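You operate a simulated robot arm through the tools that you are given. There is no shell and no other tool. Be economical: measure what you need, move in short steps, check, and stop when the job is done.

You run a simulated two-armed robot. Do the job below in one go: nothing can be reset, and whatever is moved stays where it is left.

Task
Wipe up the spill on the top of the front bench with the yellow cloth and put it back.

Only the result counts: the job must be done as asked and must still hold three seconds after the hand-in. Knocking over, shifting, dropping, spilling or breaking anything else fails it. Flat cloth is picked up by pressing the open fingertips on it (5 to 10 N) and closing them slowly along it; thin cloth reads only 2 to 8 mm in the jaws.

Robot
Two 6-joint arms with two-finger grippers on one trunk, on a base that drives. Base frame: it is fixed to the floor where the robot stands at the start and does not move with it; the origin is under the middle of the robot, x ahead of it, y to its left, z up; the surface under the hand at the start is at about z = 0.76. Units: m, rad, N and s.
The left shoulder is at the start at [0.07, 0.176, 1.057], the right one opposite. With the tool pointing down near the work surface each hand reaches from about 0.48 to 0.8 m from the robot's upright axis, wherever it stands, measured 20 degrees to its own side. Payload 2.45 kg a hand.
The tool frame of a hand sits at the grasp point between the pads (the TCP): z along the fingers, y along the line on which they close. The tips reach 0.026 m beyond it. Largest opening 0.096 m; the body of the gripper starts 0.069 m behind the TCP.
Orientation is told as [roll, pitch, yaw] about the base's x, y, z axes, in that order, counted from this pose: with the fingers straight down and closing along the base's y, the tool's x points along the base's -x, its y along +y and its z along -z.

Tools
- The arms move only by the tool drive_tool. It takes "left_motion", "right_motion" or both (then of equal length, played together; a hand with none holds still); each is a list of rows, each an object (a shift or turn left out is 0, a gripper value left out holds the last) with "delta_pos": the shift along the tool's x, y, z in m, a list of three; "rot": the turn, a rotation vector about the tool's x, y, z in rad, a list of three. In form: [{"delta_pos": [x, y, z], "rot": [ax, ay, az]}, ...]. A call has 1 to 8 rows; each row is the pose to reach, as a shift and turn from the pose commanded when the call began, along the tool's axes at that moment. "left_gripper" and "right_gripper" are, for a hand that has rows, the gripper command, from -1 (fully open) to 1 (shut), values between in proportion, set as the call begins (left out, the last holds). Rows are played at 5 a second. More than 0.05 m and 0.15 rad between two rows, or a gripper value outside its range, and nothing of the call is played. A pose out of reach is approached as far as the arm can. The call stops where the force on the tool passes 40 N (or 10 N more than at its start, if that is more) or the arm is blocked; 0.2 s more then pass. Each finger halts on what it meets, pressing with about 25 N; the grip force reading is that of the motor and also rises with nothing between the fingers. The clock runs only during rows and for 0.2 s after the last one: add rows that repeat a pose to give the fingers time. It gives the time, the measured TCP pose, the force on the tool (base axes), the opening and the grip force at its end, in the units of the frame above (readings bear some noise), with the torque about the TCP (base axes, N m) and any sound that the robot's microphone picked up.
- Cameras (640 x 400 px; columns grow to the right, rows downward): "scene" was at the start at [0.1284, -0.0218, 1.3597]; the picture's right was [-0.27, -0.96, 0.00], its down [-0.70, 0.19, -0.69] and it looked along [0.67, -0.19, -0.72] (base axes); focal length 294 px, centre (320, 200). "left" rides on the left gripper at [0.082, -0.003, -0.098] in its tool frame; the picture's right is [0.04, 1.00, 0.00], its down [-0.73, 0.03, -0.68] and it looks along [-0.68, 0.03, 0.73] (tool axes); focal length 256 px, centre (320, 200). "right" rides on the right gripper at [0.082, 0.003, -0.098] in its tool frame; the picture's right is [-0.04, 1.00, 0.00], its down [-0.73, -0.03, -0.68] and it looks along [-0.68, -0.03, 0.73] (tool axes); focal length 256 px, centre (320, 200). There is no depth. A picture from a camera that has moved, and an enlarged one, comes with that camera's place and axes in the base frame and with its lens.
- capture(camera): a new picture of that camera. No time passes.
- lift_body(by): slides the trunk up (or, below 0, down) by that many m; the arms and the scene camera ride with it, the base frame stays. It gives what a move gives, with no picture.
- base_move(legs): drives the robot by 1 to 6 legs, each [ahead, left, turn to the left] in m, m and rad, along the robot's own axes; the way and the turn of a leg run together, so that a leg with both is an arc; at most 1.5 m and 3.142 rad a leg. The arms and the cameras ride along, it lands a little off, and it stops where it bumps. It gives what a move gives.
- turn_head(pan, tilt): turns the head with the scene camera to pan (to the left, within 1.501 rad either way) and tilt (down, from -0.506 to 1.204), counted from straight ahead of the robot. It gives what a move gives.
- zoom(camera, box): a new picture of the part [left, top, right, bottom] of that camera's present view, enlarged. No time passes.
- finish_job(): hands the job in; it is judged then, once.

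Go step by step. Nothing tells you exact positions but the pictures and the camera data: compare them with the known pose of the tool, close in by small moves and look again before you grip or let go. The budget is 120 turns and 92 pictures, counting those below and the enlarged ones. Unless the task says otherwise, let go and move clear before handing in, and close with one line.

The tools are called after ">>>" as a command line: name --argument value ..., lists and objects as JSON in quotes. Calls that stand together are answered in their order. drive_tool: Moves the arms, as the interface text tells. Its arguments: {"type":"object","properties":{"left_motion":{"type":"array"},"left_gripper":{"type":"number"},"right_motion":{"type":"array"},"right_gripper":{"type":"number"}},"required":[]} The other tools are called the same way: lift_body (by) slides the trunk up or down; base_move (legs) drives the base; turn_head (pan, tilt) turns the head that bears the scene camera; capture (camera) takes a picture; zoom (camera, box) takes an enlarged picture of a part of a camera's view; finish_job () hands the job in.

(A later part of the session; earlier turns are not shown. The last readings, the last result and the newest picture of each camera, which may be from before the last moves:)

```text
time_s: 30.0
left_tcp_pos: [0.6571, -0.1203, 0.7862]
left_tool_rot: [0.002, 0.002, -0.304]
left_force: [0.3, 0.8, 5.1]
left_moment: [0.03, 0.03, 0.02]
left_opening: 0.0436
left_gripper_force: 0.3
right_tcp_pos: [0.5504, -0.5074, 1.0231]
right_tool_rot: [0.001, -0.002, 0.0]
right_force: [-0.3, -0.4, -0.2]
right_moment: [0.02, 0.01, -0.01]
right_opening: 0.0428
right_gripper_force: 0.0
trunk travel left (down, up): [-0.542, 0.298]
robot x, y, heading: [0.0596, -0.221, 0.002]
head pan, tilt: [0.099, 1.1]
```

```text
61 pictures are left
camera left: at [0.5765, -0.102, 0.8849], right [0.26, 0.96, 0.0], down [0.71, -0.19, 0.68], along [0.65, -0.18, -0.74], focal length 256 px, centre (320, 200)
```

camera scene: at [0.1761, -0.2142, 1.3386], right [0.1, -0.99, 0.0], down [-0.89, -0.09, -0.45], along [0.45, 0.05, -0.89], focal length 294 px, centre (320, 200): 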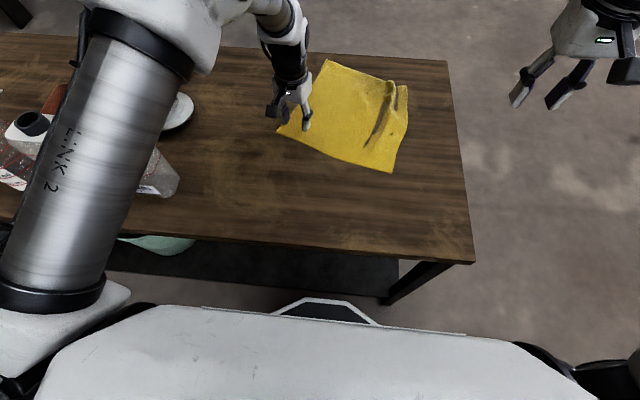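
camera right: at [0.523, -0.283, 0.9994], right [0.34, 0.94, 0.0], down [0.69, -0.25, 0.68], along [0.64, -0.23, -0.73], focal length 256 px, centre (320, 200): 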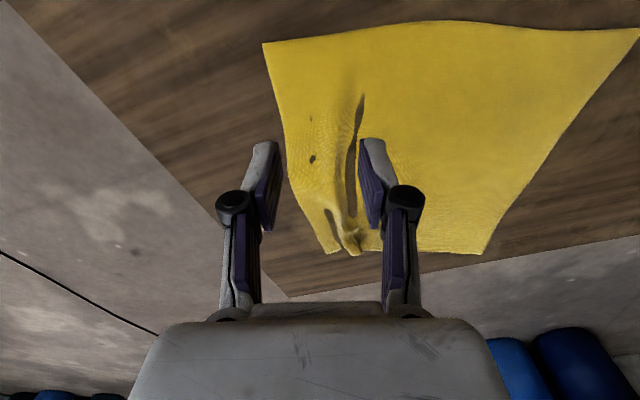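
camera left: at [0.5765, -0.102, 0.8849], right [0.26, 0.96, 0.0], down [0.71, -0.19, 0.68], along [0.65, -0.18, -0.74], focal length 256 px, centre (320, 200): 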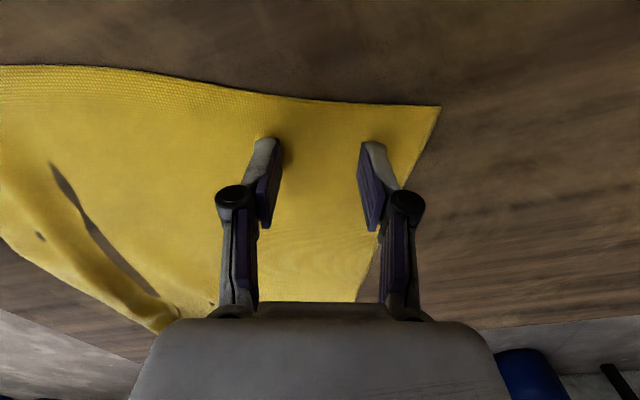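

Both tips are on the cloth with 5 N. I'll press a touch more and close slowly.

>>> drive_tool --left_motion '[{"delta_pos": [0, 0, 0.0004]}]' --left_gripper 0.35

>>> drive_tool --left_motion '[{"delta_pos": [0, 0, 0]}]' --left_gripper 0.6

>>> drive_tool --left_motion '[{"delta_pos": [0, 0, 0]}]' --left_gripper 0.8

>>> drive_tool --left_motion '[{"delta_pos": [0, 0, 0]}, {"delta_pos": [0, 0, 0]}]' --left_gripper 1

>>> capture --camera "left"

```text
time_s: 30.4
left_tcp_pos: [0.6573, -0.1197, 0.7865]
left_tool_rot: [-0.001, 0.002, -0.305]
left_force: [-0.6, -1.2, 17.2]
left_moment: [-0.09, 0.1, 0.03]
left_opening: 0.0305
left_gripper_force: 7.7
right_tcp_pos: [0.5496, -0.5087, 1.0227]
right_tool_rot: [0.001, -0.003, 0.002]
right_force: [-0.5, -0.4, 0.2]
right_moment: [0.03, 0.02, 0.03]
right_opening: 0.0434
right_gripper_force: 0.0
trunk travel left (down, up): [-0.542, 0.298]
robot x, y, heading: [0.061, -0.2209, -0.004]
head pan, tilt: [0.099, 1.1]
```

```text
time_s: 30.8
left_tcp_pos: [0.657, -0.1215, 0.7872]
left_tool_rot: [0.002, 0.002, -0.307]
left_force: [0.2, -0.4, 14.8]
left_moment: [-0.01, 0.02, 0.06]
left_opening: 0.019
left_gripper_force: 7.0
right_tcp_pos: [0.5488, -0.5081, 1.0235]
right_tool_rot: [0.002, -0.003, 0.001]
right_force: [0.2, -0.3, 0.1]
right_moment: [-0.02, -0.02, -0.03]
right_opening: 0.0431
right_gripper_force: 0.1
trunk travel left (down, up): [-0.542, 0.298]
robot x, y, heading: [0.0637, -0.2228, -0.004]
head pan, tilt: [0.099, 1.1]
```

```text
time_s: 31.2
left_tcp_pos: [0.6567, -0.121, 0.7869]
left_tool_rot: [0.003, 0.0, -0.305]
left_force: [1.7, -0.5, 18.5]
left_moment: [0.03, 0.02, 0.01]
left_opening: 0.0089
left_gripper_force: 0.0
right_tcp_pos: [0.5495, -0.5089, 1.024]
right_tool_rot: [0.001, -0.003, 0.003]
right_force: [-0.6, 0.2, -0.3]
right_moment: [-0.02, 0.0, -0.01]
right_opening: 0.0435
right_gripper_force: 0.0
trunk travel left (down, up): [-0.542, 0.298]
robot x, y, heading: [0.0612, -0.2203, 0.001]
head pan, tilt: [0.099, 1.1]
```

```text
time_s: 31.8
left_tcp_pos: [0.6563, -0.1212, 0.7867]
left_tool_rot: [0.0, 0.003, -0.306]
left_force: [-0.1, -0.1, 17.9]
left_moment: [-0.04, -0.1, 0.0]
left_opening: 0.004
left_gripper_force: 22.9
right_tcp_pos: [0.549, -0.5084, 1.0232]
right_tool_rot: [0.002, -0.004, 0.002]
right_force: [-1.0, -0.4, -0.2]
right_moment: [-0.04, -0.05, 0.01]
right_opening: 0.043
right_gripper_force: 0.1
trunk travel left (down, up): [-0.542, 0.298]
robot x, y, heading: [0.059, -0.2218, -0.001]
head pan, tilt: [0.099, 1.1]
```

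```text
60 pictures are left
camera left: at [0.5751, -0.1013, 0.885], right [0.26, 0.96, 0.0], down [0.71, -0.19, 0.68], along [0.65, -0.18, -0.74], focal length 256 px, centre (320, 200)
```

left: 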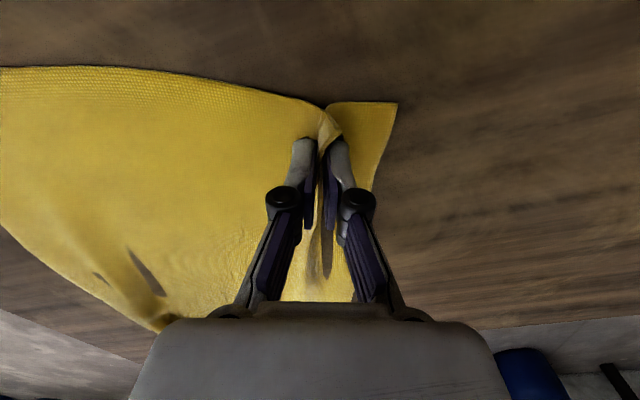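

The grip is good. I'll tow the cloth diagonally back toward its place while untwisting the wrist.

>>> drive_tool --left_motion '[{"delta_pos": [0, 0, -0.005]}, {"delta_pos": [0.035, 0.015, -0.005], "rot": [0, 0, -0.05]}, {"delta_pos": [0.07, 0.032, -0.005], "rot": [0, 0, -0.1]}, {"delta_pos": [0.105, 0.05, -0.005], "rot": [0, 0, -0.15]}, {"delta_pos": [0.14, 0.068, -0.005], "rot": [0, 0, -0.2]}]'

>>> capture --camera "scene"

>>> capture --camera "left"

```text
time_s: 33.0
left_tcp_pos: [0.5436, -0.0113, 0.7892]
left_tool_rot: [0.002, 0.002, -0.106]
left_force: [0.9, 0.5, -3.6]
left_moment: [0.0, 0.08, -0.01]
left_opening: 0.0043
left_gripper_force: 20.8
right_tcp_pos: [0.5508, -0.5077, 1.0233]
right_tool_rot: [-0.001, -0.003, 0.001]
right_force: [-0.2, -1.0, -0.2]
right_moment: [-0.02, -0.03, 0.0]
right_opening: 0.0432
right_gripper_force: 0.0
trunk travel left (down, up): [-0.542, 0.298]
robot x, y, heading: [0.0627, -0.2183, -0.001]
head pan, tilt: [0.099, 1.1]
```

```text
59 pictures are left
camera scene: at [0.1753, -0.2128, 1.3387], right [0.1, -0.99, 0.0], down [-0.89, -0.09, -0.45], along [0.45, 0.04, -0.89], focal length 294 px, centre (320, 200)
```

scene: 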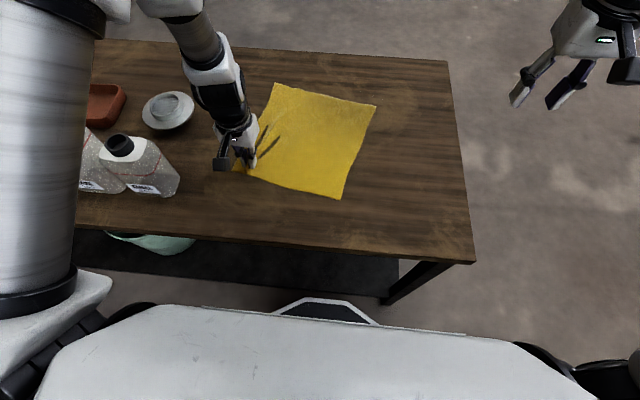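

```text
58 pictures are left
camera left: at [0.4607, -0.0085, 0.8865], right [0.06, 1.0, 0.0], down [0.73, -0.05, 0.68], along [0.68, -0.04, -0.74], focal length 256 px, centre (320, 200)
```

left: 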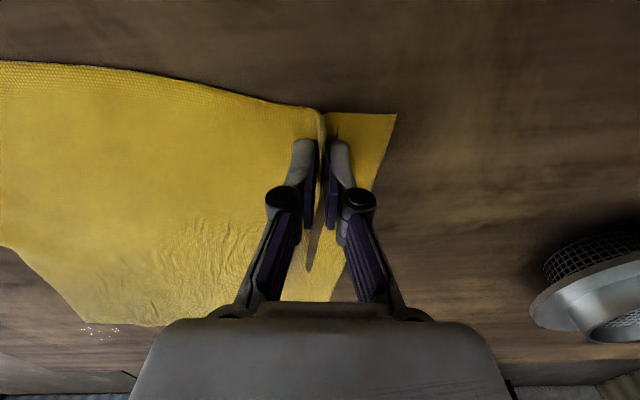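

The cloth tows back neatly. I notice small glints near the old spill spot, so I'll zoom there.

>>> zoom --camera "scene" --box '[310, 50, 470, 150]'

>>> zoom --camera "left" --box '[0, 260, 200, 385]'

```text
4.00 times, centred on (390, 100) of scene
camera zoom: at [0.1753, -0.2128, 1.3387], right [0.1, -0.99, 0.0], down [-0.89, -0.09, -0.45], along [0.45, 0.04, -0.89], focal length 1177 px, centre (40, 600)
```

zoom: 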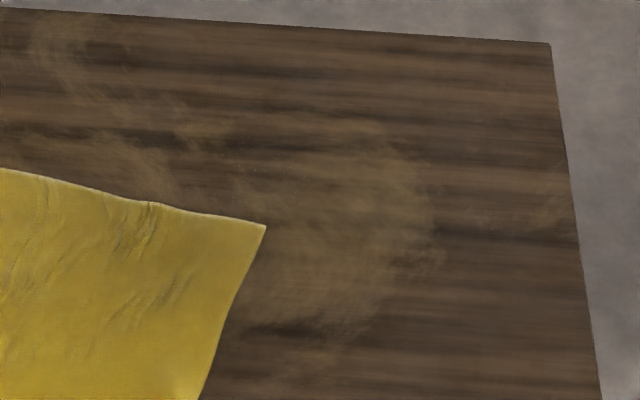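

```text
3.20 times, centred on (100, 322) of left
camera zoom: at [0.4607, -0.0085, 0.8865], right [0.06, 1.0, 0.0], down [0.73, -0.05, 0.68], along [0.68, -0.04, -0.74], focal length 819 px, centre (1024, -192)
```

zoom: 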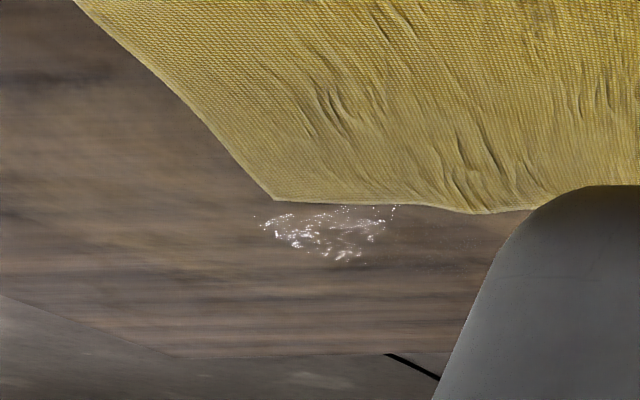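

The dark puddle is gone but a thin wet film still glints around (0.79, −0.30). I'll release here and wipe again with the right hand, staying within reach this time.

>>> drive_tool --left_motion '[{"delta_pos": [0, 0, 0.002]}, {"delta_pos": [0, 0, 0.002]}]' --left_gripper 0.1

>>> drive_tool --left_motion '[{"delta_pos": [0, 0, -0.04]}, {"delta_pos": [0, 0, -0.08]}, {"delta_pos": [0, 0.03, -0.12]}, {"delta_pos": [0, 0.06, -0.15]}]' --right_motion '[{"delta_pos": [-0.04, 0.02, 0]}, {"delta_pos": [-0.07, 0.05, 0.02]}, {"delta_pos": [-0.1, 0.08, 0.05]}, {"delta_pos": [-0.13, 0.11, 0.08]}]'

>>> capture --camera "right"

>>> capture --camera "scene"

```text
time_s: 33.6
left_tcp_pos: [0.5442, -0.0126, 0.7891]
left_tool_rot: [0.002, 0.002, -0.104]
left_force: [-0.2, 0.5, 0.8]
left_moment: [-0.01, 0.01, 0.01]
left_opening: 0.0434
left_gripper_force: 0.0
right_tcp_pos: [0.5513, -0.5081, 1.0221]
right_tool_rot: [0.001, -0.003, 0.002]
right_force: [0.3, -1.4, -0.2]
right_moment: [0.02, 0.04, 0.0]
right_opening: 0.0433
right_gripper_force: 0.0
trunk travel left (down, up): [-0.542, 0.298]
robot x, y, heading: [0.0613, -0.2213, 0.002]
head pan, tilt: [0.099, 1.1]
```

```text
refused: row 3 steps farther than a row can; nothing moved
```

```text
55 pictures are left
camera right: at [0.4702, -0.5056, 1.1198], right [0.04, 1.0, 0.0], down [0.73, -0.03, 0.68], along [0.68, -0.03, -0.73], focal length 256 px, centre (320, 200)
```

right: 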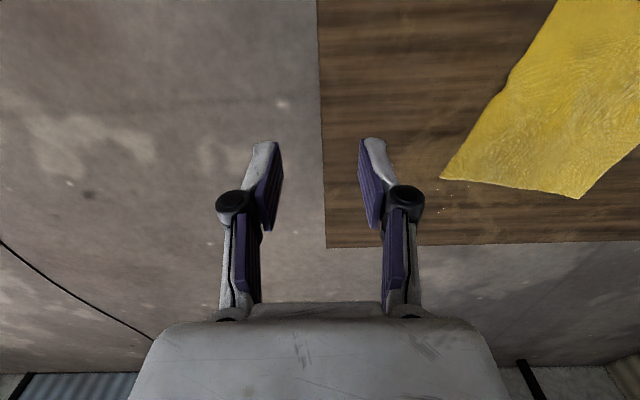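

```text
54 pictures are left
camera scene: at [0.176, -0.2142, 1.3386], right [0.1, -0.99, 0.0], down [-0.89, -0.09, -0.45], along [0.45, 0.05, -0.89], focal length 294 px, centre (320, 200)
```

scene: 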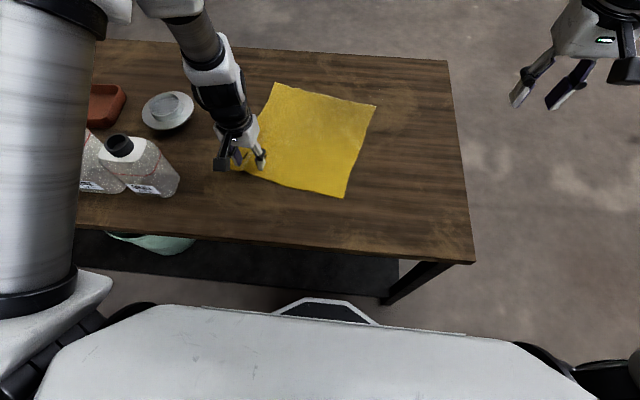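

The far-right corner is now at (0.761, −0.30), right beside the residual film. I'll clear the left hand and bring the right hand over a grip point at about (0.737, −0.247).

>>> drive_tool --left_motion '[{"delta_pos": [0, 0, -0.03]}, {"delta_pos": [0, 0, -0.06]}, {"delta_pos": [0, 0, -0.09]}, {"delta_pos": [0, 0.02, -0.12]}, {"delta_pos": [0, 0.04, -0.15]}, {"delta_pos": [0, 0.06, -0.18]}, {"delta_pos": [0, 0.08, -0.2]}, {"delta_pos": [0, 0.1, -0.2]}]' --right_motion '[{"delta_pos": [-0.023, 0.033, 0.02]}, {"delta_pos": [-0.046, 0.065, 0.042], "rot": [0, 0, 0.05]}, {"delta_pos": [-0.07, 0.098, 0.065], "rot": [0, 0, 0.1]}, {"delta_pos": [-0.093, 0.13, 0.086], "rot": [0, 0, 0.15]}, {"delta_pos": [-0.116, 0.163, 0.108], "rot": [0, 0, 0.2]}, {"delta_pos": [-0.14, 0.196, 0.13], "rot": [0, 0, 0.22]}, {"delta_pos": [-0.163, 0.229, 0.15], "rot": [0, 0, 0.22]}, {"delta_pos": [-0.186, 0.261, 0.172], "rot": [0, 0, 0.22]}]'

>>> capture --camera "right"

```text
time_s: 35.4
left_tcp_pos: [0.5587, 0.0885, 0.9886]
left_tool_rot: [0.0, 0.007, -0.106]
left_force: [-0.4, -0.2, -0.3]
left_moment: [0.0, 0.02, 0.01]
left_opening: 0.0431
left_gripper_force: 0.0
right_tcp_pos: [0.7373, -0.2436, 0.8479]
right_tool_rot: [0.001, -0.003, -0.22]
right_force: [0.7, -0.8, 0.3]
right_moment: [-0.03, 0.02, 0.0]
right_opening: 0.0432
right_gripper_force: 0.0
trunk travel left (down, up): [-0.542, 0.298]
robot x, y, heading: [0.0614, -0.2197, 0.001]
head pan, tilt: [0.099, 1.1]
```

```text
53 pictures are left
camera right: at [0.6588, -0.2228, 0.9457], right [0.26, 0.97, 0.0], down [0.71, -0.19, 0.68], along [0.66, -0.17, -0.73], focal length 256 px, centre (320, 200)
```

right: 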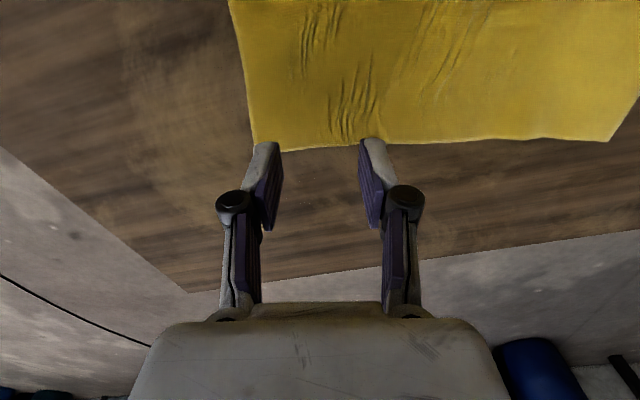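

The alignment is right, so I'll descend to contact.

>>> drive_tool --right_motion '[{"delta_pos": [0.003, 0.0, 0.03]}, {"delta_pos": [0.003, 0.0, 0.052]}, {"delta_pos": [0.003, 0.0, 0.06]}, {"delta_pos": [0.003, 0.0, 0.0632]}]'

>>> capture --camera "right"

```text
time_s: 36.4
left_tcp_pos: [0.556, 0.0859, 0.9905]
left_tool_rot: [0.001, 0.002, -0.105]
left_force: [-0.6, -0.3, 0.2]
left_moment: [0.02, 0.01, 0.0]
left_opening: 0.0432
left_gripper_force: 0.1
right_tcp_pos: [0.7348, -0.2456, 0.7867]
right_tool_rot: [0.001, -0.003, -0.218]
right_force: [0.7, -0.9, 1.0]
right_moment: [-0.01, 0.02, 0.0]
right_opening: 0.043
right_gripper_force: 0.0
trunk travel left (down, up): [-0.542, 0.298]
robot x, y, heading: [0.0599, -0.2213, 0.003]
head pan, tilt: [0.099, 1.1]
```

```text
52 pictures are left
camera right: at [0.6565, -0.2243, 0.8844], right [0.26, 0.97, 0.0], down [0.71, -0.19, 0.68], along [0.66, -0.17, -0.73], focal length 256 px, centre (320, 200)
```

right: 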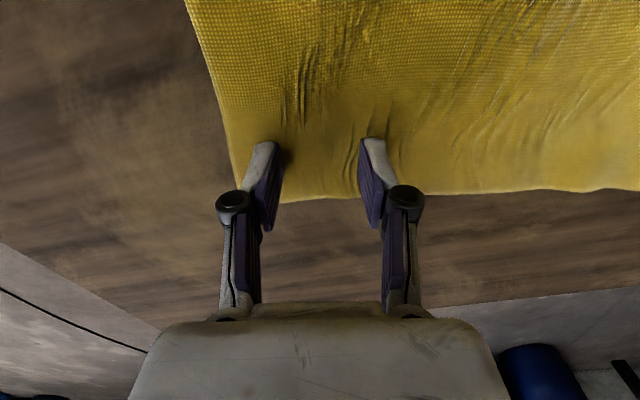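

>>> drive_tool --right_motion '[{"delta_pos": [0, 0, 0.001]}, {"delta_pos": [0, 0, 0.0012]}]'

>>> drive_tool --right_motion '[{"delta_pos": [0, 0, 0]}]' --right_gripper 0.35

>>> drive_tool --right_motion '[{"delta_pos": [0, 0, 0]}]' --right_gripper 0.6

>>> drive_tool --right_motion '[{"delta_pos": [0, 0, 0]}]' --right_gripper 0.8

>>> drive_tool --right_motion '[{"delta_pos": [0, 0, 0]}, {"delta_pos": [0, 0, 0]}]' --right_gripper 1

>>> capture --camera "right"

```text
time_s: 37.0
left_tcp_pos: [0.5567, 0.0863, 0.9896]
left_tool_rot: [0.002, 0.004, -0.107]
left_force: [0.7, -0.5, 0.3]
left_moment: [-0.01, 0.0, -0.03]
left_opening: 0.0431
left_gripper_force: 0.0
right_tcp_pos: [0.7359, -0.2444, 0.7868]
right_tool_rot: [0.001, -0.003, -0.219]
right_force: [1.2, 1.2, 2.3]
right_moment: [-0.01, -0.02, -0.02]
right_opening: 0.0429
right_gripper_force: 0.0
trunk travel left (down, up): [-0.542, 0.298]
robot x, y, heading: [0.0594, -0.218, 0.007]
head pan, tilt: [0.099, 1.1]
```

```text
time_s: 37.4
left_tcp_pos: [0.5561, 0.0871, 0.9899]
left_tool_rot: [0.002, 0.002, -0.105]
left_force: [0.1, 0.1, -0.4]
left_moment: [0.01, 0.01, -0.01]
left_opening: 0.043
left_gripper_force: 0.1
right_tcp_pos: [0.7341, -0.2452, 0.7879]
right_tool_rot: [0.002, -0.005, -0.219]
right_force: [-0.2, -0.4, 5.9]
right_moment: [-0.04, 0.05, 0.0]
right_opening: 0.0305
right_gripper_force: 0.1
trunk travel left (down, up): [-0.542, 0.298]
robot x, y, heading: [0.0597, -0.2199, -0.003]
head pan, tilt: [0.099, 1.1]
```

```text
time_s: 37.8
left_tcp_pos: [0.5558, 0.0863, 0.9904]
left_tool_rot: [0.001, 0.003, -0.107]
left_force: [-0.3, -0.7, 0.8]
left_moment: [0.0, 0.02, -0.01]
left_opening: 0.0432
left_gripper_force: 0.1
right_tcp_pos: [0.7339, -0.2456, 0.7873]
right_tool_rot: [0.002, -0.003, -0.219]
right_force: [0.3, 0.5, 5.8]
right_moment: [0.04, -0.04, 0.0]
right_opening: 0.0185
right_gripper_force: 0.1
trunk travel left (down, up): [-0.542, 0.298]
robot x, y, heading: [0.0637, -0.2188, 0.006]
head pan, tilt: [0.099, 1.1]
```

```text
time_s: 38.2
left_tcp_pos: [0.5565, 0.0869, 0.9896]
left_tool_rot: [0.003, 0.0, -0.106]
left_force: [0.0, -0.6, 0.6]
left_moment: [0.01, 0.02, -0.01]
left_opening: 0.0432
left_gripper_force: 0.0
right_tcp_pos: [0.7345, -0.2456, 0.7876]
right_tool_rot: [0.002, -0.004, -0.218]
right_force: [0.7, 0.0, 5.4]
right_moment: [0.0, -0.04, -0.04]
right_opening: 0.0083
right_gripper_force: 0.0
trunk travel left (down, up): [-0.542, 0.298]
robot x, y, heading: [0.0621, -0.2214, 0.0]
head pan, tilt: [0.099, 1.1]
```

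```text
time_s: 38.8
left_tcp_pos: [0.5573, 0.0859, 0.9897]
left_tool_rot: [0.001, 0.001, -0.107]
left_force: [0.4, 0.4, -0.6]
left_moment: [-0.04, 0.01, 0.0]
left_opening: 0.0431
left_gripper_force: 0.2
right_tcp_pos: [0.7337, -0.2453, 0.7873]
right_tool_rot: [0.002, -0.002, -0.22]
right_force: [-0.5, 1.7, 2.1]
right_moment: [0.02, 0.03, 0.0]
right_opening: 0.0041
right_gripper_force: 23.5
trunk travel left (down, up): [-0.542, 0.298]
robot x, y, heading: [0.0638, -0.2175, 0.003]
head pan, tilt: [0.099, 1.1]
```

```text
51 pictures are left
camera right: at [0.6562, -0.2248, 0.8847], right [0.26, 0.97, 0.0], down [0.71, -0.19, 0.68], along [0.66, -0.17, -0.73], focal length 256 px, centre (320, 200)
```

right: 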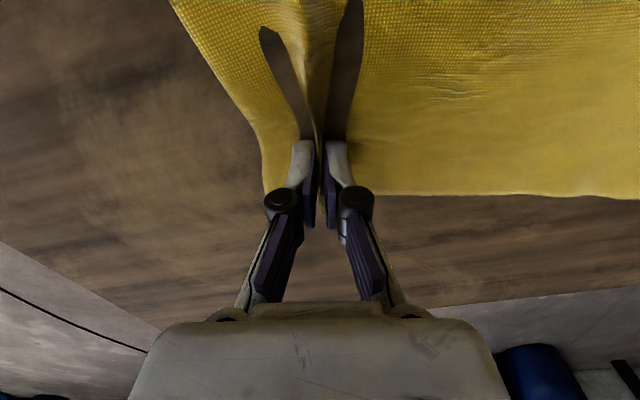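

Gripped. I'll scrub in close rows over x 0.775–0.805, y −0.245 to −0.335 with a bit more pressure.

>>> drive_tool --right_motion '[{"delta_pos": [-0.04, 0.009, 0.0005]}, {"delta_pos": [-0.049, -0.03, 0.0015]}, {"delta_pos": [-0.059, -0.074, 0.0015]}, {"delta_pos": [-0.073, -0.071, 0.0015]}, {"delta_pos": [-0.065, -0.032, 0.0015]}, {"delta_pos": [-0.055, 0.012, 0.0015]}, {"delta_pos": [-0.069, 0.0155, 0.0015]}, {"delta_pos": [-0.079, -0.028, 0.0015]}]'

>>> capture --camera "right"

```text
time_s: 40.2
left_tcp_pos: [0.555, 0.0858, 0.9894]
left_tool_rot: [0.002, 0.002, -0.107]
left_force: [0.4, -0.1, 0.1]
left_moment: [0.01, 0.0, 0.04]
left_opening: 0.0431
left_gripper_force: 0.0
right_tcp_pos: [0.7881, -0.2654, 0.7872]
right_tool_rot: [-0.005, -0.007, -0.221]
right_force: [0.8, 1.3, 9.2]
right_moment: [0.11, 0.15, 0.0]
right_opening: 0.0045
right_gripper_force: 25.2
right hand out of reach, approached as far as the arm can: row 6
trunk travel left (down, up): [-0.542, 0.298]
robot x, y, heading: [0.061, -0.2181, -0.001]
head pan, tilt: [0.099, 1.1]
stopped in row 6 (right hand): the force on the tool passed its limit at 68 N (the readings are from after the stop); the commanded pose is now the measured one
```

```text
50 pictures are left
camera right: at [0.7097, -0.2432, 0.884], right [0.26, 0.97, -0.01], down [0.71, -0.18, 0.68], along [0.66, -0.18, -0.73], focal length 256 px, centre (320, 200)
```

right: 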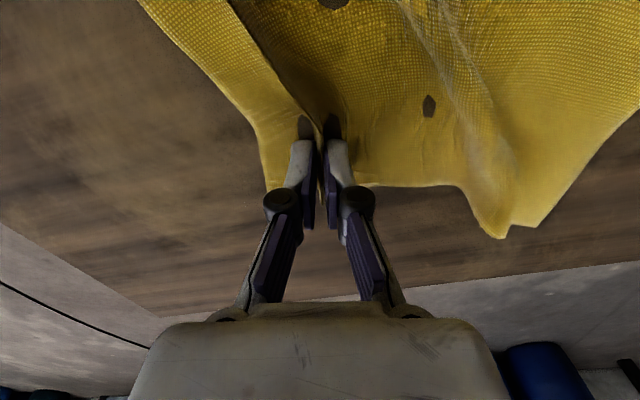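

The arm hit its reach limit inward at that angle. I'll ease back, strafe the base 0.1 m left so the shoulder lines up with the spill, and continue.

>>> drive_tool --right_motion '[{"delta_pos": [0.01, -0.015, -0.004]}, {"delta_pos": [0.022, -0.03, -0.004]}, {"delta_pos": [0.022, -0.03, -0.004]}]'

>>> base_move --legs '[[0, 0.1, 0]]'

>>> capture --camera "right"

```text
time_s: 41.0
left_tcp_pos: [0.5562, 0.0846, 0.9901]
left_tool_rot: [0.002, 0.002, -0.106]
left_force: [0.6, -0.1, 0.3]
left_moment: [-0.01, -0.03, 0.03]
left_opening: 0.0436
left_gripper_force: 0.2
right_tcp_pos: [0.7587, -0.2917, 0.788]
right_tool_rot: [-0.007, -0.002, -0.219]
right_force: [0.6, -0.8, 7.3]
right_moment: [0.01, -0.05, -0.01]
right_opening: 0.0036
right_gripper_force: 23.3
trunk travel left (down, up): [-0.542, 0.298]
robot x, y, heading: [0.0618, -0.2194, 0.002]
head pan, tilt: [0.099, 1.1]
```

```text
time_s: 42.1
left_tcp_pos: [0.5544, 0.188, 0.9908]
left_tool_rot: [0.003, 0.001, -0.105]
left_force: [0.3, 0.4, -0.8]
left_moment: [0.0, -0.02, -0.02]
left_opening: 0.0432
left_gripper_force: 0.0
right_tcp_pos: [0.7599, -0.1873, 0.7872]
right_tool_rot: [-0.007, -0.004, -0.216]
right_force: [-1.1, -3.3, 4.1]
right_moment: [0.27, 0.01, 0.01]
right_opening: 0.0046
right_gripper_force: 32.6
trunk travel left (down, up): [-0.542, 0.298]
robot x, y, heading: [0.0639, -0.1224, 0.002]
head pan, tilt: [0.099, 1.1]
```

```text
49 pictures are left
camera right: at [0.6812, -0.1666, 0.8847], right [0.25, 0.97, -0.01], down [0.71, -0.18, 0.68], along [0.66, -0.18, -0.73], focal length 256 px, centre (320, 200)
```

right: 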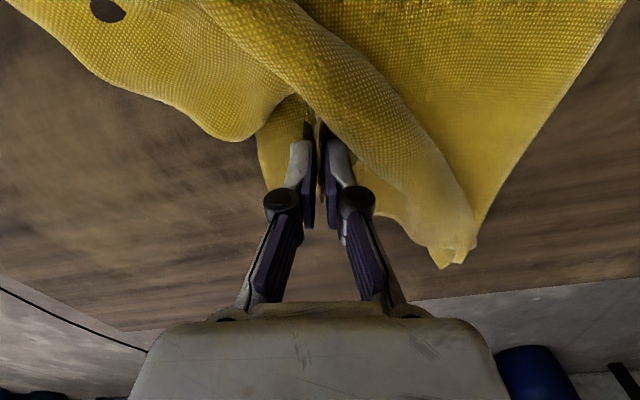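

The cloth bunched a little, and pulling back to the right will stretch it again. I'll check the residue from here.

>>> zoom --camera "right" --box '[80, 150, 280, 275]'

>>> zoom --camera "left" --box '[0, 100, 320, 300]'

```text
3.20 times, centred on (180, 212) of right
camera zoom: at [0.6812, -0.1666, 0.8847], right [0.25, 0.97, -0.01], down [0.71, -0.18, 0.68], along [0.66, -0.18, -0.73], focal length 819 px, centre (768, 160)
```

zoom: 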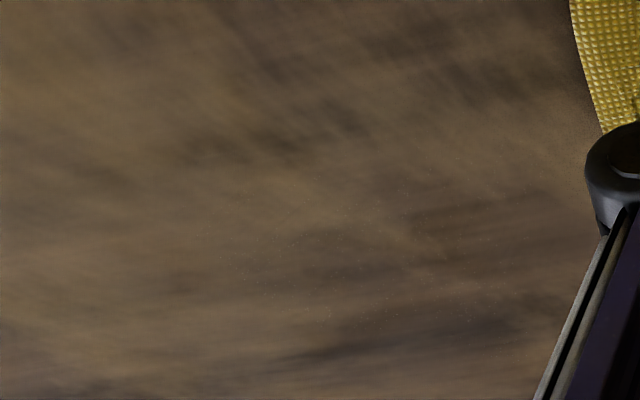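

```text
2.00 times, centred on (160, 200) of left
camera zoom: at [0.4714, 0.1913, 1.0884], right [0.06, 1.0, 0.0], down [0.73, -0.05, 0.68], along [0.68, -0.04, -0.74], focal length 512 px, centre (640, 200)
```

zoom: 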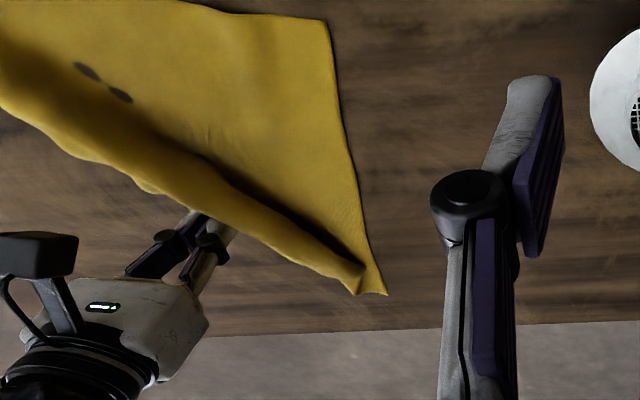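

Only very faint specks remain, at roughly x 0.78–0.83, y −0.35 to −0.25. More strokes over that area.

>>> drive_tool --right_motion '[{"delta_pos": [-0.023, -0.034, 0.0]}, {"delta_pos": [-0.041, -0.071, 0.001]}, {"delta_pos": [-0.05, -0.11, 0.001]}, {"delta_pos": [-0.058, -0.149, 0.001]}, {"delta_pos": [-0.073, -0.146, 0.001]}, {"delta_pos": [-0.064, -0.107, 0.001]}, {"delta_pos": [-0.056, -0.068, 0.001]}, {"delta_pos": [-0.049, -0.038, 0.001]}]'

```text
time_s: 44.0
left_tcp_pos: [0.5558, 0.1873, 0.9897]
left_tool_rot: [0.002, 0.003, -0.106]
left_force: [0.0, 0.6, 0.1]
left_moment: [0.04, 0.01, 0.01]
left_opening: 0.0431
left_gripper_force: 0.1
right_tcp_pos: [0.7992, -0.2353, 0.7875]
right_tool_rot: [-0.009, -0.003, -0.217]
right_force: [0.9, 0.4, 1.6]
right_moment: [-0.03, 0.01, 0.01]
right_opening: 0.0035
right_gripper_force: 22.4
trunk travel left (down, up): [-0.542, 0.298]
robot x, y, heading: [0.0644, -0.1196, -0.001]
head pan, tilt: [0.099, 1.1]
```

>>> drive_tool --right_motion '[{"delta_pos": [-0.014, -0.001, 0.001]}, {"delta_pos": [-0.022, -0.04, 0.002]}, {"delta_pos": [-0.031, -0.08, 0.002]}, {"delta_pos": [-0.037, -0.109, 0.002]}, {"delta_pos": [-0.016, -0.114, 0.002]}, {"delta_pos": [-0.007, -0.075, 0.002]}, {"delta_pos": [0.001, -0.036, 0.002]}, {"delta_pos": [0.009, -0.002, 0.002]}]'

>>> capture --camera "right"

>>> zoom --camera "left" --box '[0, 100, 320, 300]'

```text
time_s: 45.8
left_tcp_pos: [0.5526, 0.1882, 0.9904]
left_tool_rot: [0.002, 0.0, -0.106]
left_force: [0.4, -0.5, -0.7]
left_moment: [0.0, 0.0, 0.03]
left_opening: 0.043
left_gripper_force: 0.0
right_tcp_pos: [0.7879, -0.235, 0.7872]
right_tool_rot: [-0.007, -0.005, -0.216]
right_force: [0.7, -2.0, 10.6]
right_moment: [0.18, -0.01, 0.01]
right_opening: 0.0045
right_gripper_force: 28.6
right hand out of reach, approached as far as the arm can: row 1
trunk travel left (down, up): [-0.542, 0.298]
robot x, y, heading: [0.0608, -0.1209, 0.004]
head pan, tilt: [0.099, 1.1]
```

```text
46 pictures are left
camera right: at [0.7108, -0.2143, 0.8841], right [0.25, 0.97, -0.01], down [0.71, -0.18, 0.68], along [0.66, -0.18, -0.73], focal length 256 px, centre (320, 200)
```

right: 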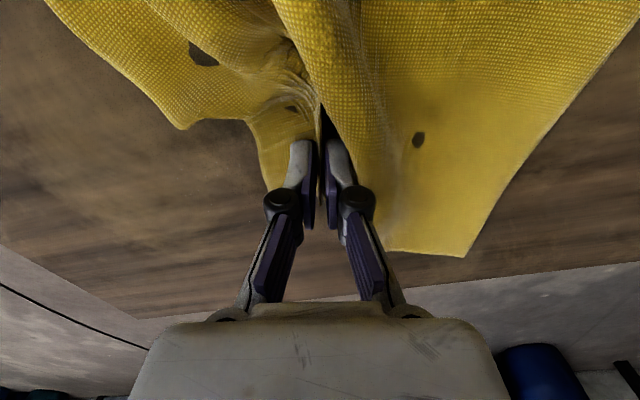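

```text
2.00 times, centred on (160, 200) of left
camera zoom: at [0.4699, 0.191, 1.0892], right [0.06, 1.0, 0.0], down [0.73, -0.05, 0.68], along [0.68, -0.04, -0.73], focal length 512 px, centre (640, 200)
```

zoom: 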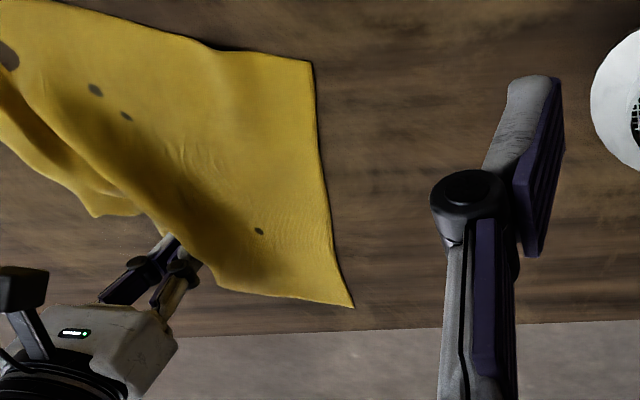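

>>> zoom --camera "right" --box '[100, 130, 290, 250]'

```text
3.33 times, centred on (195, 190) of right
camera zoom: at [0.7108, -0.2143, 0.8841], right [0.25, 0.97, -0.01], down [0.71, -0.18, 0.68], along [0.66, -0.18, -0.73], focal length 853 px, centre (737, 233)
```

zoom: 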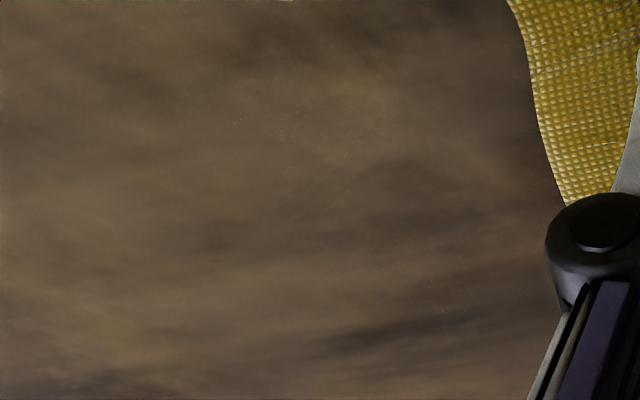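

Nearly gone; one more pass over the last faint spots at (0.78, −0.33) and (0.825, −0.30).

>>> drive_tool --right_motion '[{"delta_pos": [-0.026, -0.015, 0]}, {"delta_pos": [-0.037, -0.037, 0.0005]}, {"delta_pos": [-0.045, -0.076, 0.0005]}, {"delta_pos": [-0.04, -0.109, 0.0005]}, {"delta_pos": [-0.012, -0.115, 0.0005]}, {"delta_pos": [-0.003, -0.076, 0.0005]}, {"delta_pos": [-0.021, -0.062, 0.0005]}, {"delta_pos": [-0.02, -0.103, 0.0005]}]'

>>> drive_tool --right_motion '[{"delta_pos": [-0.02, 0.01, 0]}, {"delta_pos": [-0.02, 0.04, 0]}, {"delta_pos": [-0.02, 0.01, 0]}, {"delta_pos": [-0.005, 0.0, 0]}, {"delta_pos": [-0.005, 0.04, 0]}, {"delta_pos": [-0.005, 0.085, 0]}, {"delta_pos": [0.01, 0.09, 0]}, {"delta_pos": [0.02, 0.1, 0]}]'

>>> capture --camera "right"

>>> zoom --camera "right" --box '[100, 130, 290, 250]'

```text
time_s: 47.5
left_tcp_pos: [0.5544, 0.1878, 0.9918]
left_tool_rot: [0.004, 0.002, -0.102]
left_force: [-1.1, -0.9, -0.1]
left_moment: [0.05, -0.01, 0.02]
left_opening: 0.0431
left_gripper_force: 0.0
right_tcp_pos: [0.7859, -0.3399, 0.7875]
right_tool_rot: [-0.006, -0.003, -0.214]
right_force: [-3.7, -0.8, 23.0]
right_moment: [0.27, 0.03, 0.01]
right_opening: 0.0022
right_gripper_force: 26.1
right hand out of reach, approached as far as the arm can: row 2
trunk travel left (down, up): [-0.542, 0.298]
robot x, y, heading: [0.0659, -0.1229, -0.001]
head pan, tilt: [0.099, 1.1]
```

```text
time_s: 49.4
left_tcp_pos: [0.5521, 0.1881, 0.9918]
left_tool_rot: [0.001, 0.0, -0.103]
left_force: [0.4, -0.1, -0.6]
left_moment: [-0.05, 0.0, 0.04]
left_opening: 0.0431
left_gripper_force: 0.1
right_tcp_pos: [0.7841, -0.2386, 0.787]
right_tool_rot: [-0.007, -0.004, -0.214]
right_force: [-1.1, -10.2, 34.7]
right_moment: [-0.91, 0.03, -0.11]
right_opening: 0.0017
right_gripper_force: 21.8
trunk travel left (down, up): [-0.542, 0.298]
robot x, y, heading: [0.06, -0.1208, 0.005]
head pan, tilt: [0.099, 1.1]
```

```text
43 pictures are left
camera right: at [0.7064, -0.2176, 0.8839], right [0.25, 0.97, -0.01], down [0.71, -0.18, 0.68], along [0.66, -0.18, -0.73], focal length 256 px, centre (320, 200)
```

right: 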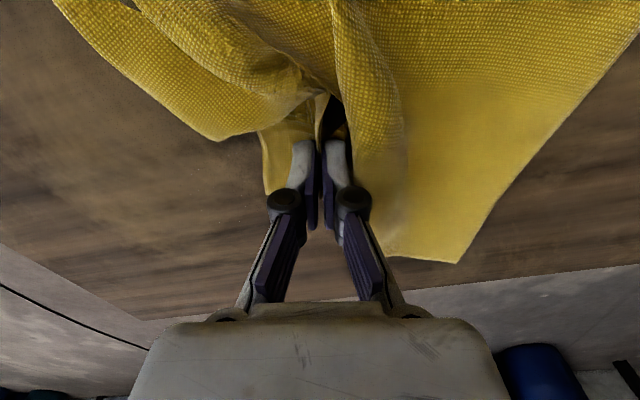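

```text
3.33 times, centred on (195, 190) of right
camera zoom: at [0.7064, -0.2176, 0.8839], right [0.25, 0.97, -0.01], down [0.71, -0.18, 0.68], along [0.66, -0.18, -0.73], focal length 853 px, centre (737, 233)
```

zoom: 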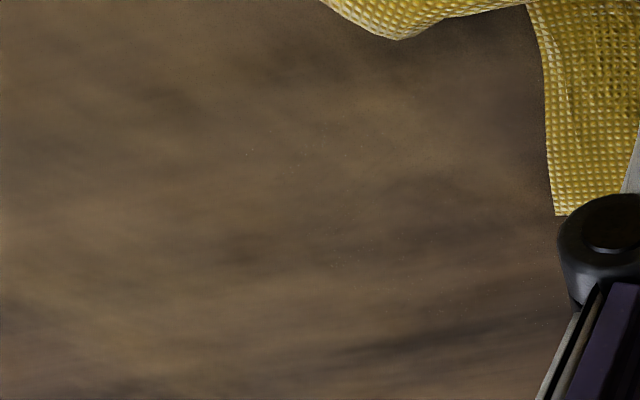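

Only a few isolated specks are left and I'll check at a grazing angle later. Now I'll stretch the cloth out to the right, release, and retreat the right hand.

>>> drive_tool --right_motion '[{"delta_pos": [0.0, 0, -0.004]}, {"delta_pos": [0.003, -0.04, -0.004]}, {"delta_pos": [0.006, -0.083, -0.004]}, {"delta_pos": [0.006, -0.11, -0.003]}, {"delta_pos": [0.006, -0.11, -0.001]}]'

>>> drive_tool --right_motion '[{"delta_pos": [0, 0, 0]}, {"delta_pos": [0, 0, 0]}]' --right_gripper 0.1

>>> drive_tool --right_motion '[{"delta_pos": [0, 0, -0.03]}, {"delta_pos": [0.02, 0, -0.06]}, {"delta_pos": [0.05, -0.01, -0.09]}, {"delta_pos": [0.08, -0.02, -0.12]}, {"delta_pos": [0.11, -0.04, -0.14]}, {"delta_pos": [0.14, -0.06, -0.16]}, {"delta_pos": [0.17, -0.08, -0.18]}]'

>>> capture --camera "scene"

>>> capture --camera "right"

```text
time_s: 50.5
left_tcp_pos: [0.5546, 0.1874, 0.9905]
left_tool_rot: [0.002, 0.002, -0.104]
left_force: [0.8, -0.3, -0.4]
left_moment: [-0.01, 0.03, 0.0]
left_opening: 0.0433
left_gripper_force: 0.1
right_tcp_pos: [0.7588, -0.3461, 0.7879]
right_tool_rot: [-0.007, -0.005, -0.217]
right_force: [1.4, 0.4, 10.7]
right_moment: [-0.08, -0.04, -0.03]
right_opening: 0.0043
right_gripper_force: 31.5
trunk travel left (down, up): [-0.542, 0.298]
robot x, y, heading: [0.061, -0.1236, 0.002]
head pan, tilt: [0.099, 1.1]
```

```text
time_s: 51.1
left_tcp_pos: [0.555, 0.188, 0.9903]
left_tool_rot: [0.001, 0.001, -0.103]
left_force: [-0.1, -0.2, -0.4]
left_moment: [0.0, 0.03, 0.0]
left_opening: 0.0432
left_gripper_force: 0.0
right_tcp_pos: [0.7601, -0.3454, 0.7847]
right_tool_rot: [-0.009, -0.003, -0.215]
right_force: [-0.5, -1.0, 5.6]
right_moment: [-0.05, 0.02, -0.02]
right_opening: 0.0442
right_gripper_force: 0.0
trunk travel left (down, up): [-0.542, 0.298]
robot x, y, heading: [0.0595, -0.1207, 0.003]
head pan, tilt: [0.099, 1.1]
```

```text
time_s: 52.8
left_tcp_pos: [0.5534, 0.1871, 0.9907]
left_tool_rot: [0.004, 0.001, -0.102]
left_force: [0.3, 0.4, 0.2]
left_moment: [-0.01, -0.02, 0.01]
left_opening: 0.0432
left_gripper_force: 0.1
right_tcp_pos: [0.5719, -0.3864, 0.9688]
right_tool_rot: [-0.007, -0.003, -0.217]
right_force: [-0.5, 0.3, -0.2]
right_moment: [0.02, -0.02, -0.01]
right_opening: 0.0431
right_gripper_force: 0.1
trunk travel left (down, up): [-0.542, 0.298]
robot x, y, heading: [0.0638, -0.1202, 0.004]
head pan, tilt: [0.099, 1.1]
```

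```text
41 pictures are left
camera scene: at [0.1738, -0.1141, 1.3388], right [0.1, -0.99, 0.0], down [-0.89, -0.09, -0.46], along [0.45, 0.05, -0.89], focal length 294 px, centre (320, 200)
```

scene: 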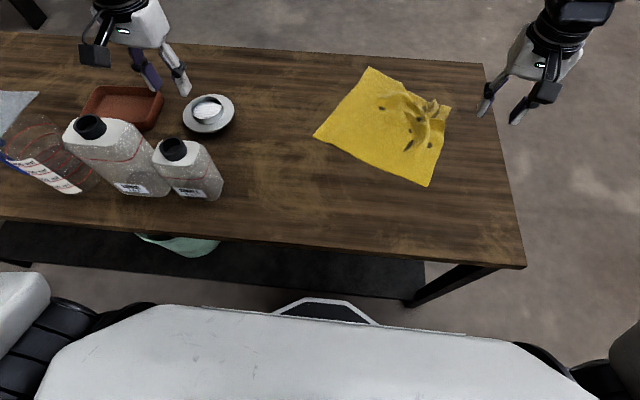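

```text
40 pictures are left
camera right: at [0.4951, -0.3648, 1.065], right [0.25, 0.97, -0.01], down [0.71, -0.18, 0.68], along [0.66, -0.18, -0.73], focal length 256 px, centre (320, 200)
```

right: 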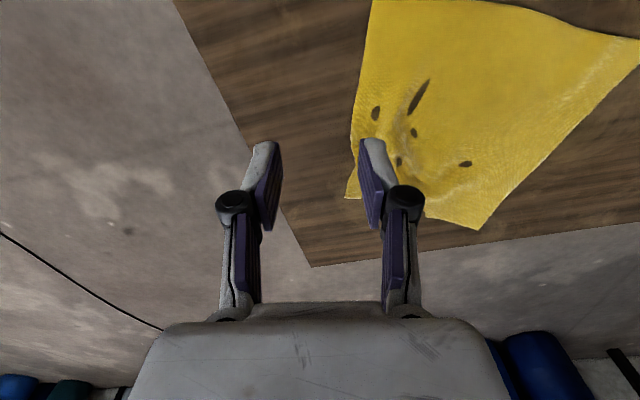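

The cloth is again turned about 24°, with its near-left corner at (0.645, −0.048). I'll repeat the earlier return: strafe right, then the left hand to that corner.

>>> base_move --legs '[[0, -0.1, 0]]'

>>> drive_tool --left_motion '[{"delta_pos": [-0.017, -0.026, 0.023], "rot": [0, 0, 0.04]}, {"delta_pos": [-0.034, -0.053, 0.046], "rot": [0, 0, 0.08]}, {"delta_pos": [-0.051, -0.079, 0.07], "rot": [0, 0, 0.13]}, {"delta_pos": [-0.068, -0.105, 0.092], "rot": [0, 0, 0.17]}, {"delta_pos": [-0.085, -0.131, 0.115], "rot": [0, 0, 0.21]}, {"delta_pos": [-0.102, -0.158, 0.138], "rot": [0, 0, 0.25]}, {"delta_pos": [-0.119, -0.184, 0.16], "rot": [0, 0, 0.297]}]'

>>> capture --camera "left"

```text
time_s: 53.9
left_tcp_pos: [0.5553, 0.0886, 0.9903]
left_tool_rot: [0.002, 0.003, -0.102]
left_force: [-0.1, 0.1, 0.2]
left_moment: [0.03, 0.04, -0.01]
left_opening: 0.0433
left_gripper_force: 0.1
right_tcp_pos: [0.5756, -0.4838, 0.9661]
right_tool_rot: [-0.007, -0.003, -0.215]
right_force: [-0.1, -0.9, 0.3]
right_moment: [0.04, 0.04, 0.0]
right_opening: 0.0434
right_gripper_force: 0.1
trunk travel left (down, up): [-0.542, 0.298]
robot x, y, heading: [0.0632, -0.2186, 0.008]
head pan, tilt: [0.099, 1.1]
```

```text
time_s: 55.5
left_tcp_pos: [0.657, -0.1049, 0.8265]
left_tool_rot: [0.002, 0.004, -0.4]
left_force: [-0.4, -0.1, -0.1]
left_moment: [0.02, 0.01, 0.0]
left_opening: 0.0431
left_gripper_force: 0.1
right_tcp_pos: [0.5781, -0.4839, 0.9663]
right_tool_rot: [-0.008, 0.0, -0.214]
right_force: [0.2, 0.1, 0.1]
right_moment: [0.0, 0.05, 0.05]
right_opening: 0.043
right_gripper_force: 0.1
trunk travel left (down, up): [-0.542, 0.298]
robot x, y, heading: [0.0605, -0.2186, 0.004]
head pan, tilt: [0.099, 1.1]
```

```text
39 pictures are left
camera left: at [0.5784, -0.0785, 0.9252], right [0.35, 0.94, 0.0], down [0.69, -0.26, 0.68], along [0.63, -0.24, -0.74], focal length 256 px, centre (320, 200)
```

left: 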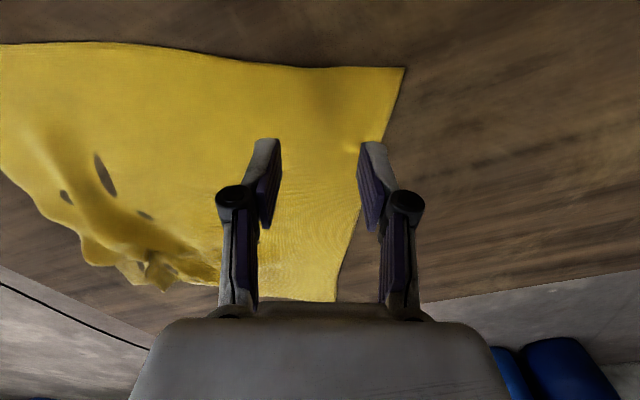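

>>> drive_tool --left_motion '[{"delta_pos": [0.005, -0.013, 0.015]}, {"delta_pos": [0.005, -0.013, 0.03]}, {"delta_pos": [0.005, -0.013, 0.038]}, {"delta_pos": [0.005, -0.013, 0.0418]}]'

>>> capture --camera "left"

```text
time_s: 56.5
left_tcp_pos: [0.6438, -0.1157, 0.7869]
left_tool_rot: [0.003, 0.004, -0.397]
left_force: [0.8, -0.1, 2.0]
left_moment: [0.02, 0.04, 0.03]
left_opening: 0.0432
left_gripper_force: 0.1
right_tcp_pos: [0.5768, -0.4849, 0.9664]
right_tool_rot: [-0.006, -0.003, -0.215]
right_force: [1.1, 0.0, -0.2]
right_moment: [0.02, -0.02, 0.01]
right_opening: 0.0432
right_gripper_force: 0.1
trunk travel left (down, up): [-0.542, 0.298]
robot x, y, heading: [0.0648, -0.2213, 0.006]
head pan, tilt: [0.099, 1.1]
```

```text
38 pictures are left
camera left: at [0.5663, -0.0893, 0.8853], right [0.35, 0.94, 0.0], down [0.69, -0.26, 0.68], along [0.63, -0.24, -0.74], focal length 256 px, centre (320, 200)
```

left: 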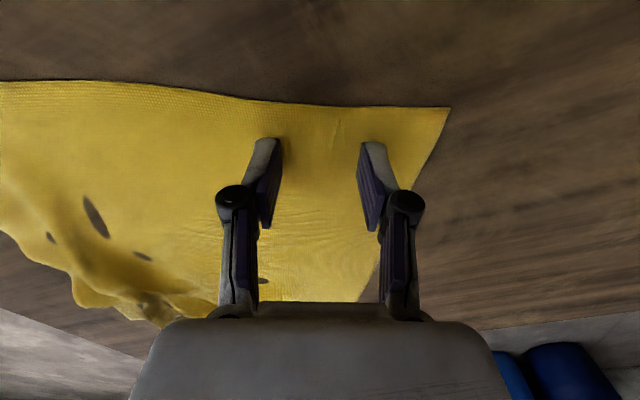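

Good placement. I'll press slightly and close slowly.

>>> drive_tool --left_motion '[{"delta_pos": [0, 0, 0.0008]}]' --left_gripper 0.35

>>> drive_tool --left_motion '[{"delta_pos": [0, 0, 0]}]' --left_gripper 0.6

>>> drive_tool --left_motion '[{"delta_pos": [0, 0, 0]}]' --left_gripper 0.8

>>> drive_tool --left_motion '[{"delta_pos": [0, 0, 0]}, {"delta_pos": [0, 0, 0]}]' --left_gripper 1

```text
time_s: 56.9
left_tcp_pos: [0.6438, -0.1156, 0.7865]
left_tool_rot: [0.002, 0.0, -0.398]
left_force: [-0.5, -0.5, 13.0]
left_moment: [0.08, 0.08, 0.01]
left_opening: 0.0323
left_gripper_force: 0.0
right_tcp_pos: [0.5744, -0.4848, 0.9675]
right_tool_rot: [-0.005, -0.003, -0.214]
right_force: [0.4, -0.5, 0.6]
right_moment: [0.01, -0.01, 0.02]
right_opening: 0.0432
right_gripper_force: 0.1
trunk travel left (down, up): [-0.542, 0.298]
robot x, y, heading: [0.0616, -0.2215, 0.006]
head pan, tilt: [0.099, 1.1]
```

```text
time_s: 57.3
left_tcp_pos: [0.6444, -0.1168, 0.7874]
left_tool_rot: [0.0, 0.001, -0.4]
left_force: [0.4, -0.2, 14.6]
left_moment: [0.05, 0.06, 0.01]
left_opening: 0.0187
left_gripper_force: 6.8
right_tcp_pos: [0.574, -0.4837, 0.9683]
right_tool_rot: [-0.009, -0.004, -0.215]
right_force: [-0.8, -0.3, 0.7]
right_moment: [-0.01, -0.01, 0.02]
right_opening: 0.0432
right_gripper_force: 0.1
trunk travel left (down, up): [-0.542, 0.298]
robot x, y, heading: [0.0617, -0.2205, 0.006]
head pan, tilt: [0.099, 1.1]
```

```text
time_s: 57.7
left_tcp_pos: [0.6446, -0.1162, 0.7876]
left_tool_rot: [0.003, 0.002, -0.4]
left_force: [0.2, 1.1, 17.3]
left_moment: [0.08, 0.12, -0.03]
left_opening: 0.0091
left_gripper_force: 0.1
right_tcp_pos: [0.5736, -0.484, 0.9671]
right_tool_rot: [-0.007, -0.002, -0.216]
right_force: [0.1, -0.6, -1.2]
right_moment: [0.01, -0.01, 0.02]
right_opening: 0.0433
right_gripper_force: 0.1
trunk travel left (down, up): [-0.542, 0.298]
robot x, y, heading: [0.0617, -0.2171, 0.004]
head pan, tilt: [0.099, 1.1]
```

```text
time_s: 58.3
left_tcp_pos: [0.6431, -0.1161, 0.7874]
left_tool_rot: [0.001, 0.002, -0.402]
left_force: [1.5, 0.5, 9.4]
left_moment: [-0.04, 0.19, -0.01]
left_opening: 0.0042
left_gripper_force: 31.0
right_tcp_pos: [0.574, -0.4843, 0.967]
right_tool_rot: [-0.007, -0.003, -0.215]
right_force: [-0.4, 0.2, -0.9]
right_moment: [-0.05, 0.03, -0.02]
right_opening: 0.0432
right_gripper_force: 0.1
trunk travel left (down, up): [-0.542, 0.298]
robot x, y, heading: [0.061, -0.2207, -0.006]
head pan, tilt: [0.099, 1.1]
```

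Gripped. I'll tow along a slightly curved path (back first, then left) so the cloth squares up.

>>> drive_tool --left_motion '[{"delta_pos": [0, 0, -0.005]}, {"delta_pos": [0.044, -0.002, -0.005], "rot": [0, 0, -0.06]}, {"delta_pos": [0.088, 0.005, -0.005], "rot": [0, 0, -0.13]}, {"delta_pos": [0.13, 0.021, -0.005], "rot": [0, 0, -0.2]}, {"delta_pos": [0.168, 0.044, -0.005], "rot": [0, 0, -0.28]}, {"delta_pos": [0.188, 0.062, -0.005], "rot": [0, 0, -0.34]}, {"delta_pos": [0.205, 0.083, -0.005], "rot": [0, 0, -0.4]}]'

>>> capture --camera "scene"

>>> capture --camera "left"

```text
time_s: 59.9
left_tcp_pos: [0.4861, 0.0422, 0.7923]
left_tool_rot: [0.0, 0.002, 0.0]
left_force: [0.4, -0.6, -0.3]
left_moment: [-0.06, 0.0, 0.01]
left_opening: 0.0051
left_gripper_force: 24.3
right_tcp_pos: [0.5758, -0.4827, 0.9673]
right_tool_rot: [-0.007, -0.002, -0.214]
right_force: [-0.3, 0.2, 0.6]
right_moment: [-0.05, -0.02, 0.02]
right_opening: 0.0433
right_gripper_force: 0.1
trunk travel left (down, up): [-0.542, 0.298]
robot x, y, heading: [0.065, -0.217, 0.004]
head pan, tilt: [0.099, 1.1]
```

```text
37 pictures are left
camera scene: at [0.1761, -0.2101, 1.3386], right [0.1, -0.99, 0.0], down [-0.89, -0.09, -0.45], along [0.45, 0.05, -0.89], focal length 294 px, centre (320, 200)
```

scene: 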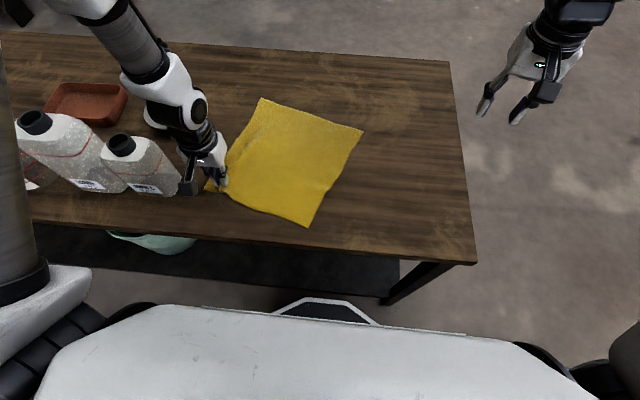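

```text
36 pictures are left
camera left: at [0.4031, 0.0367, 0.8905], right [-0.04, 1.0, 0.0], down [0.73, 0.03, 0.68], along [0.68, 0.03, -0.74], focal length 256 px, centre (320, 200)
```

left: 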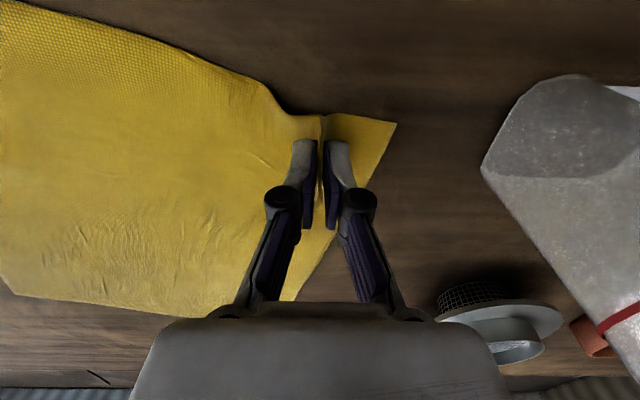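

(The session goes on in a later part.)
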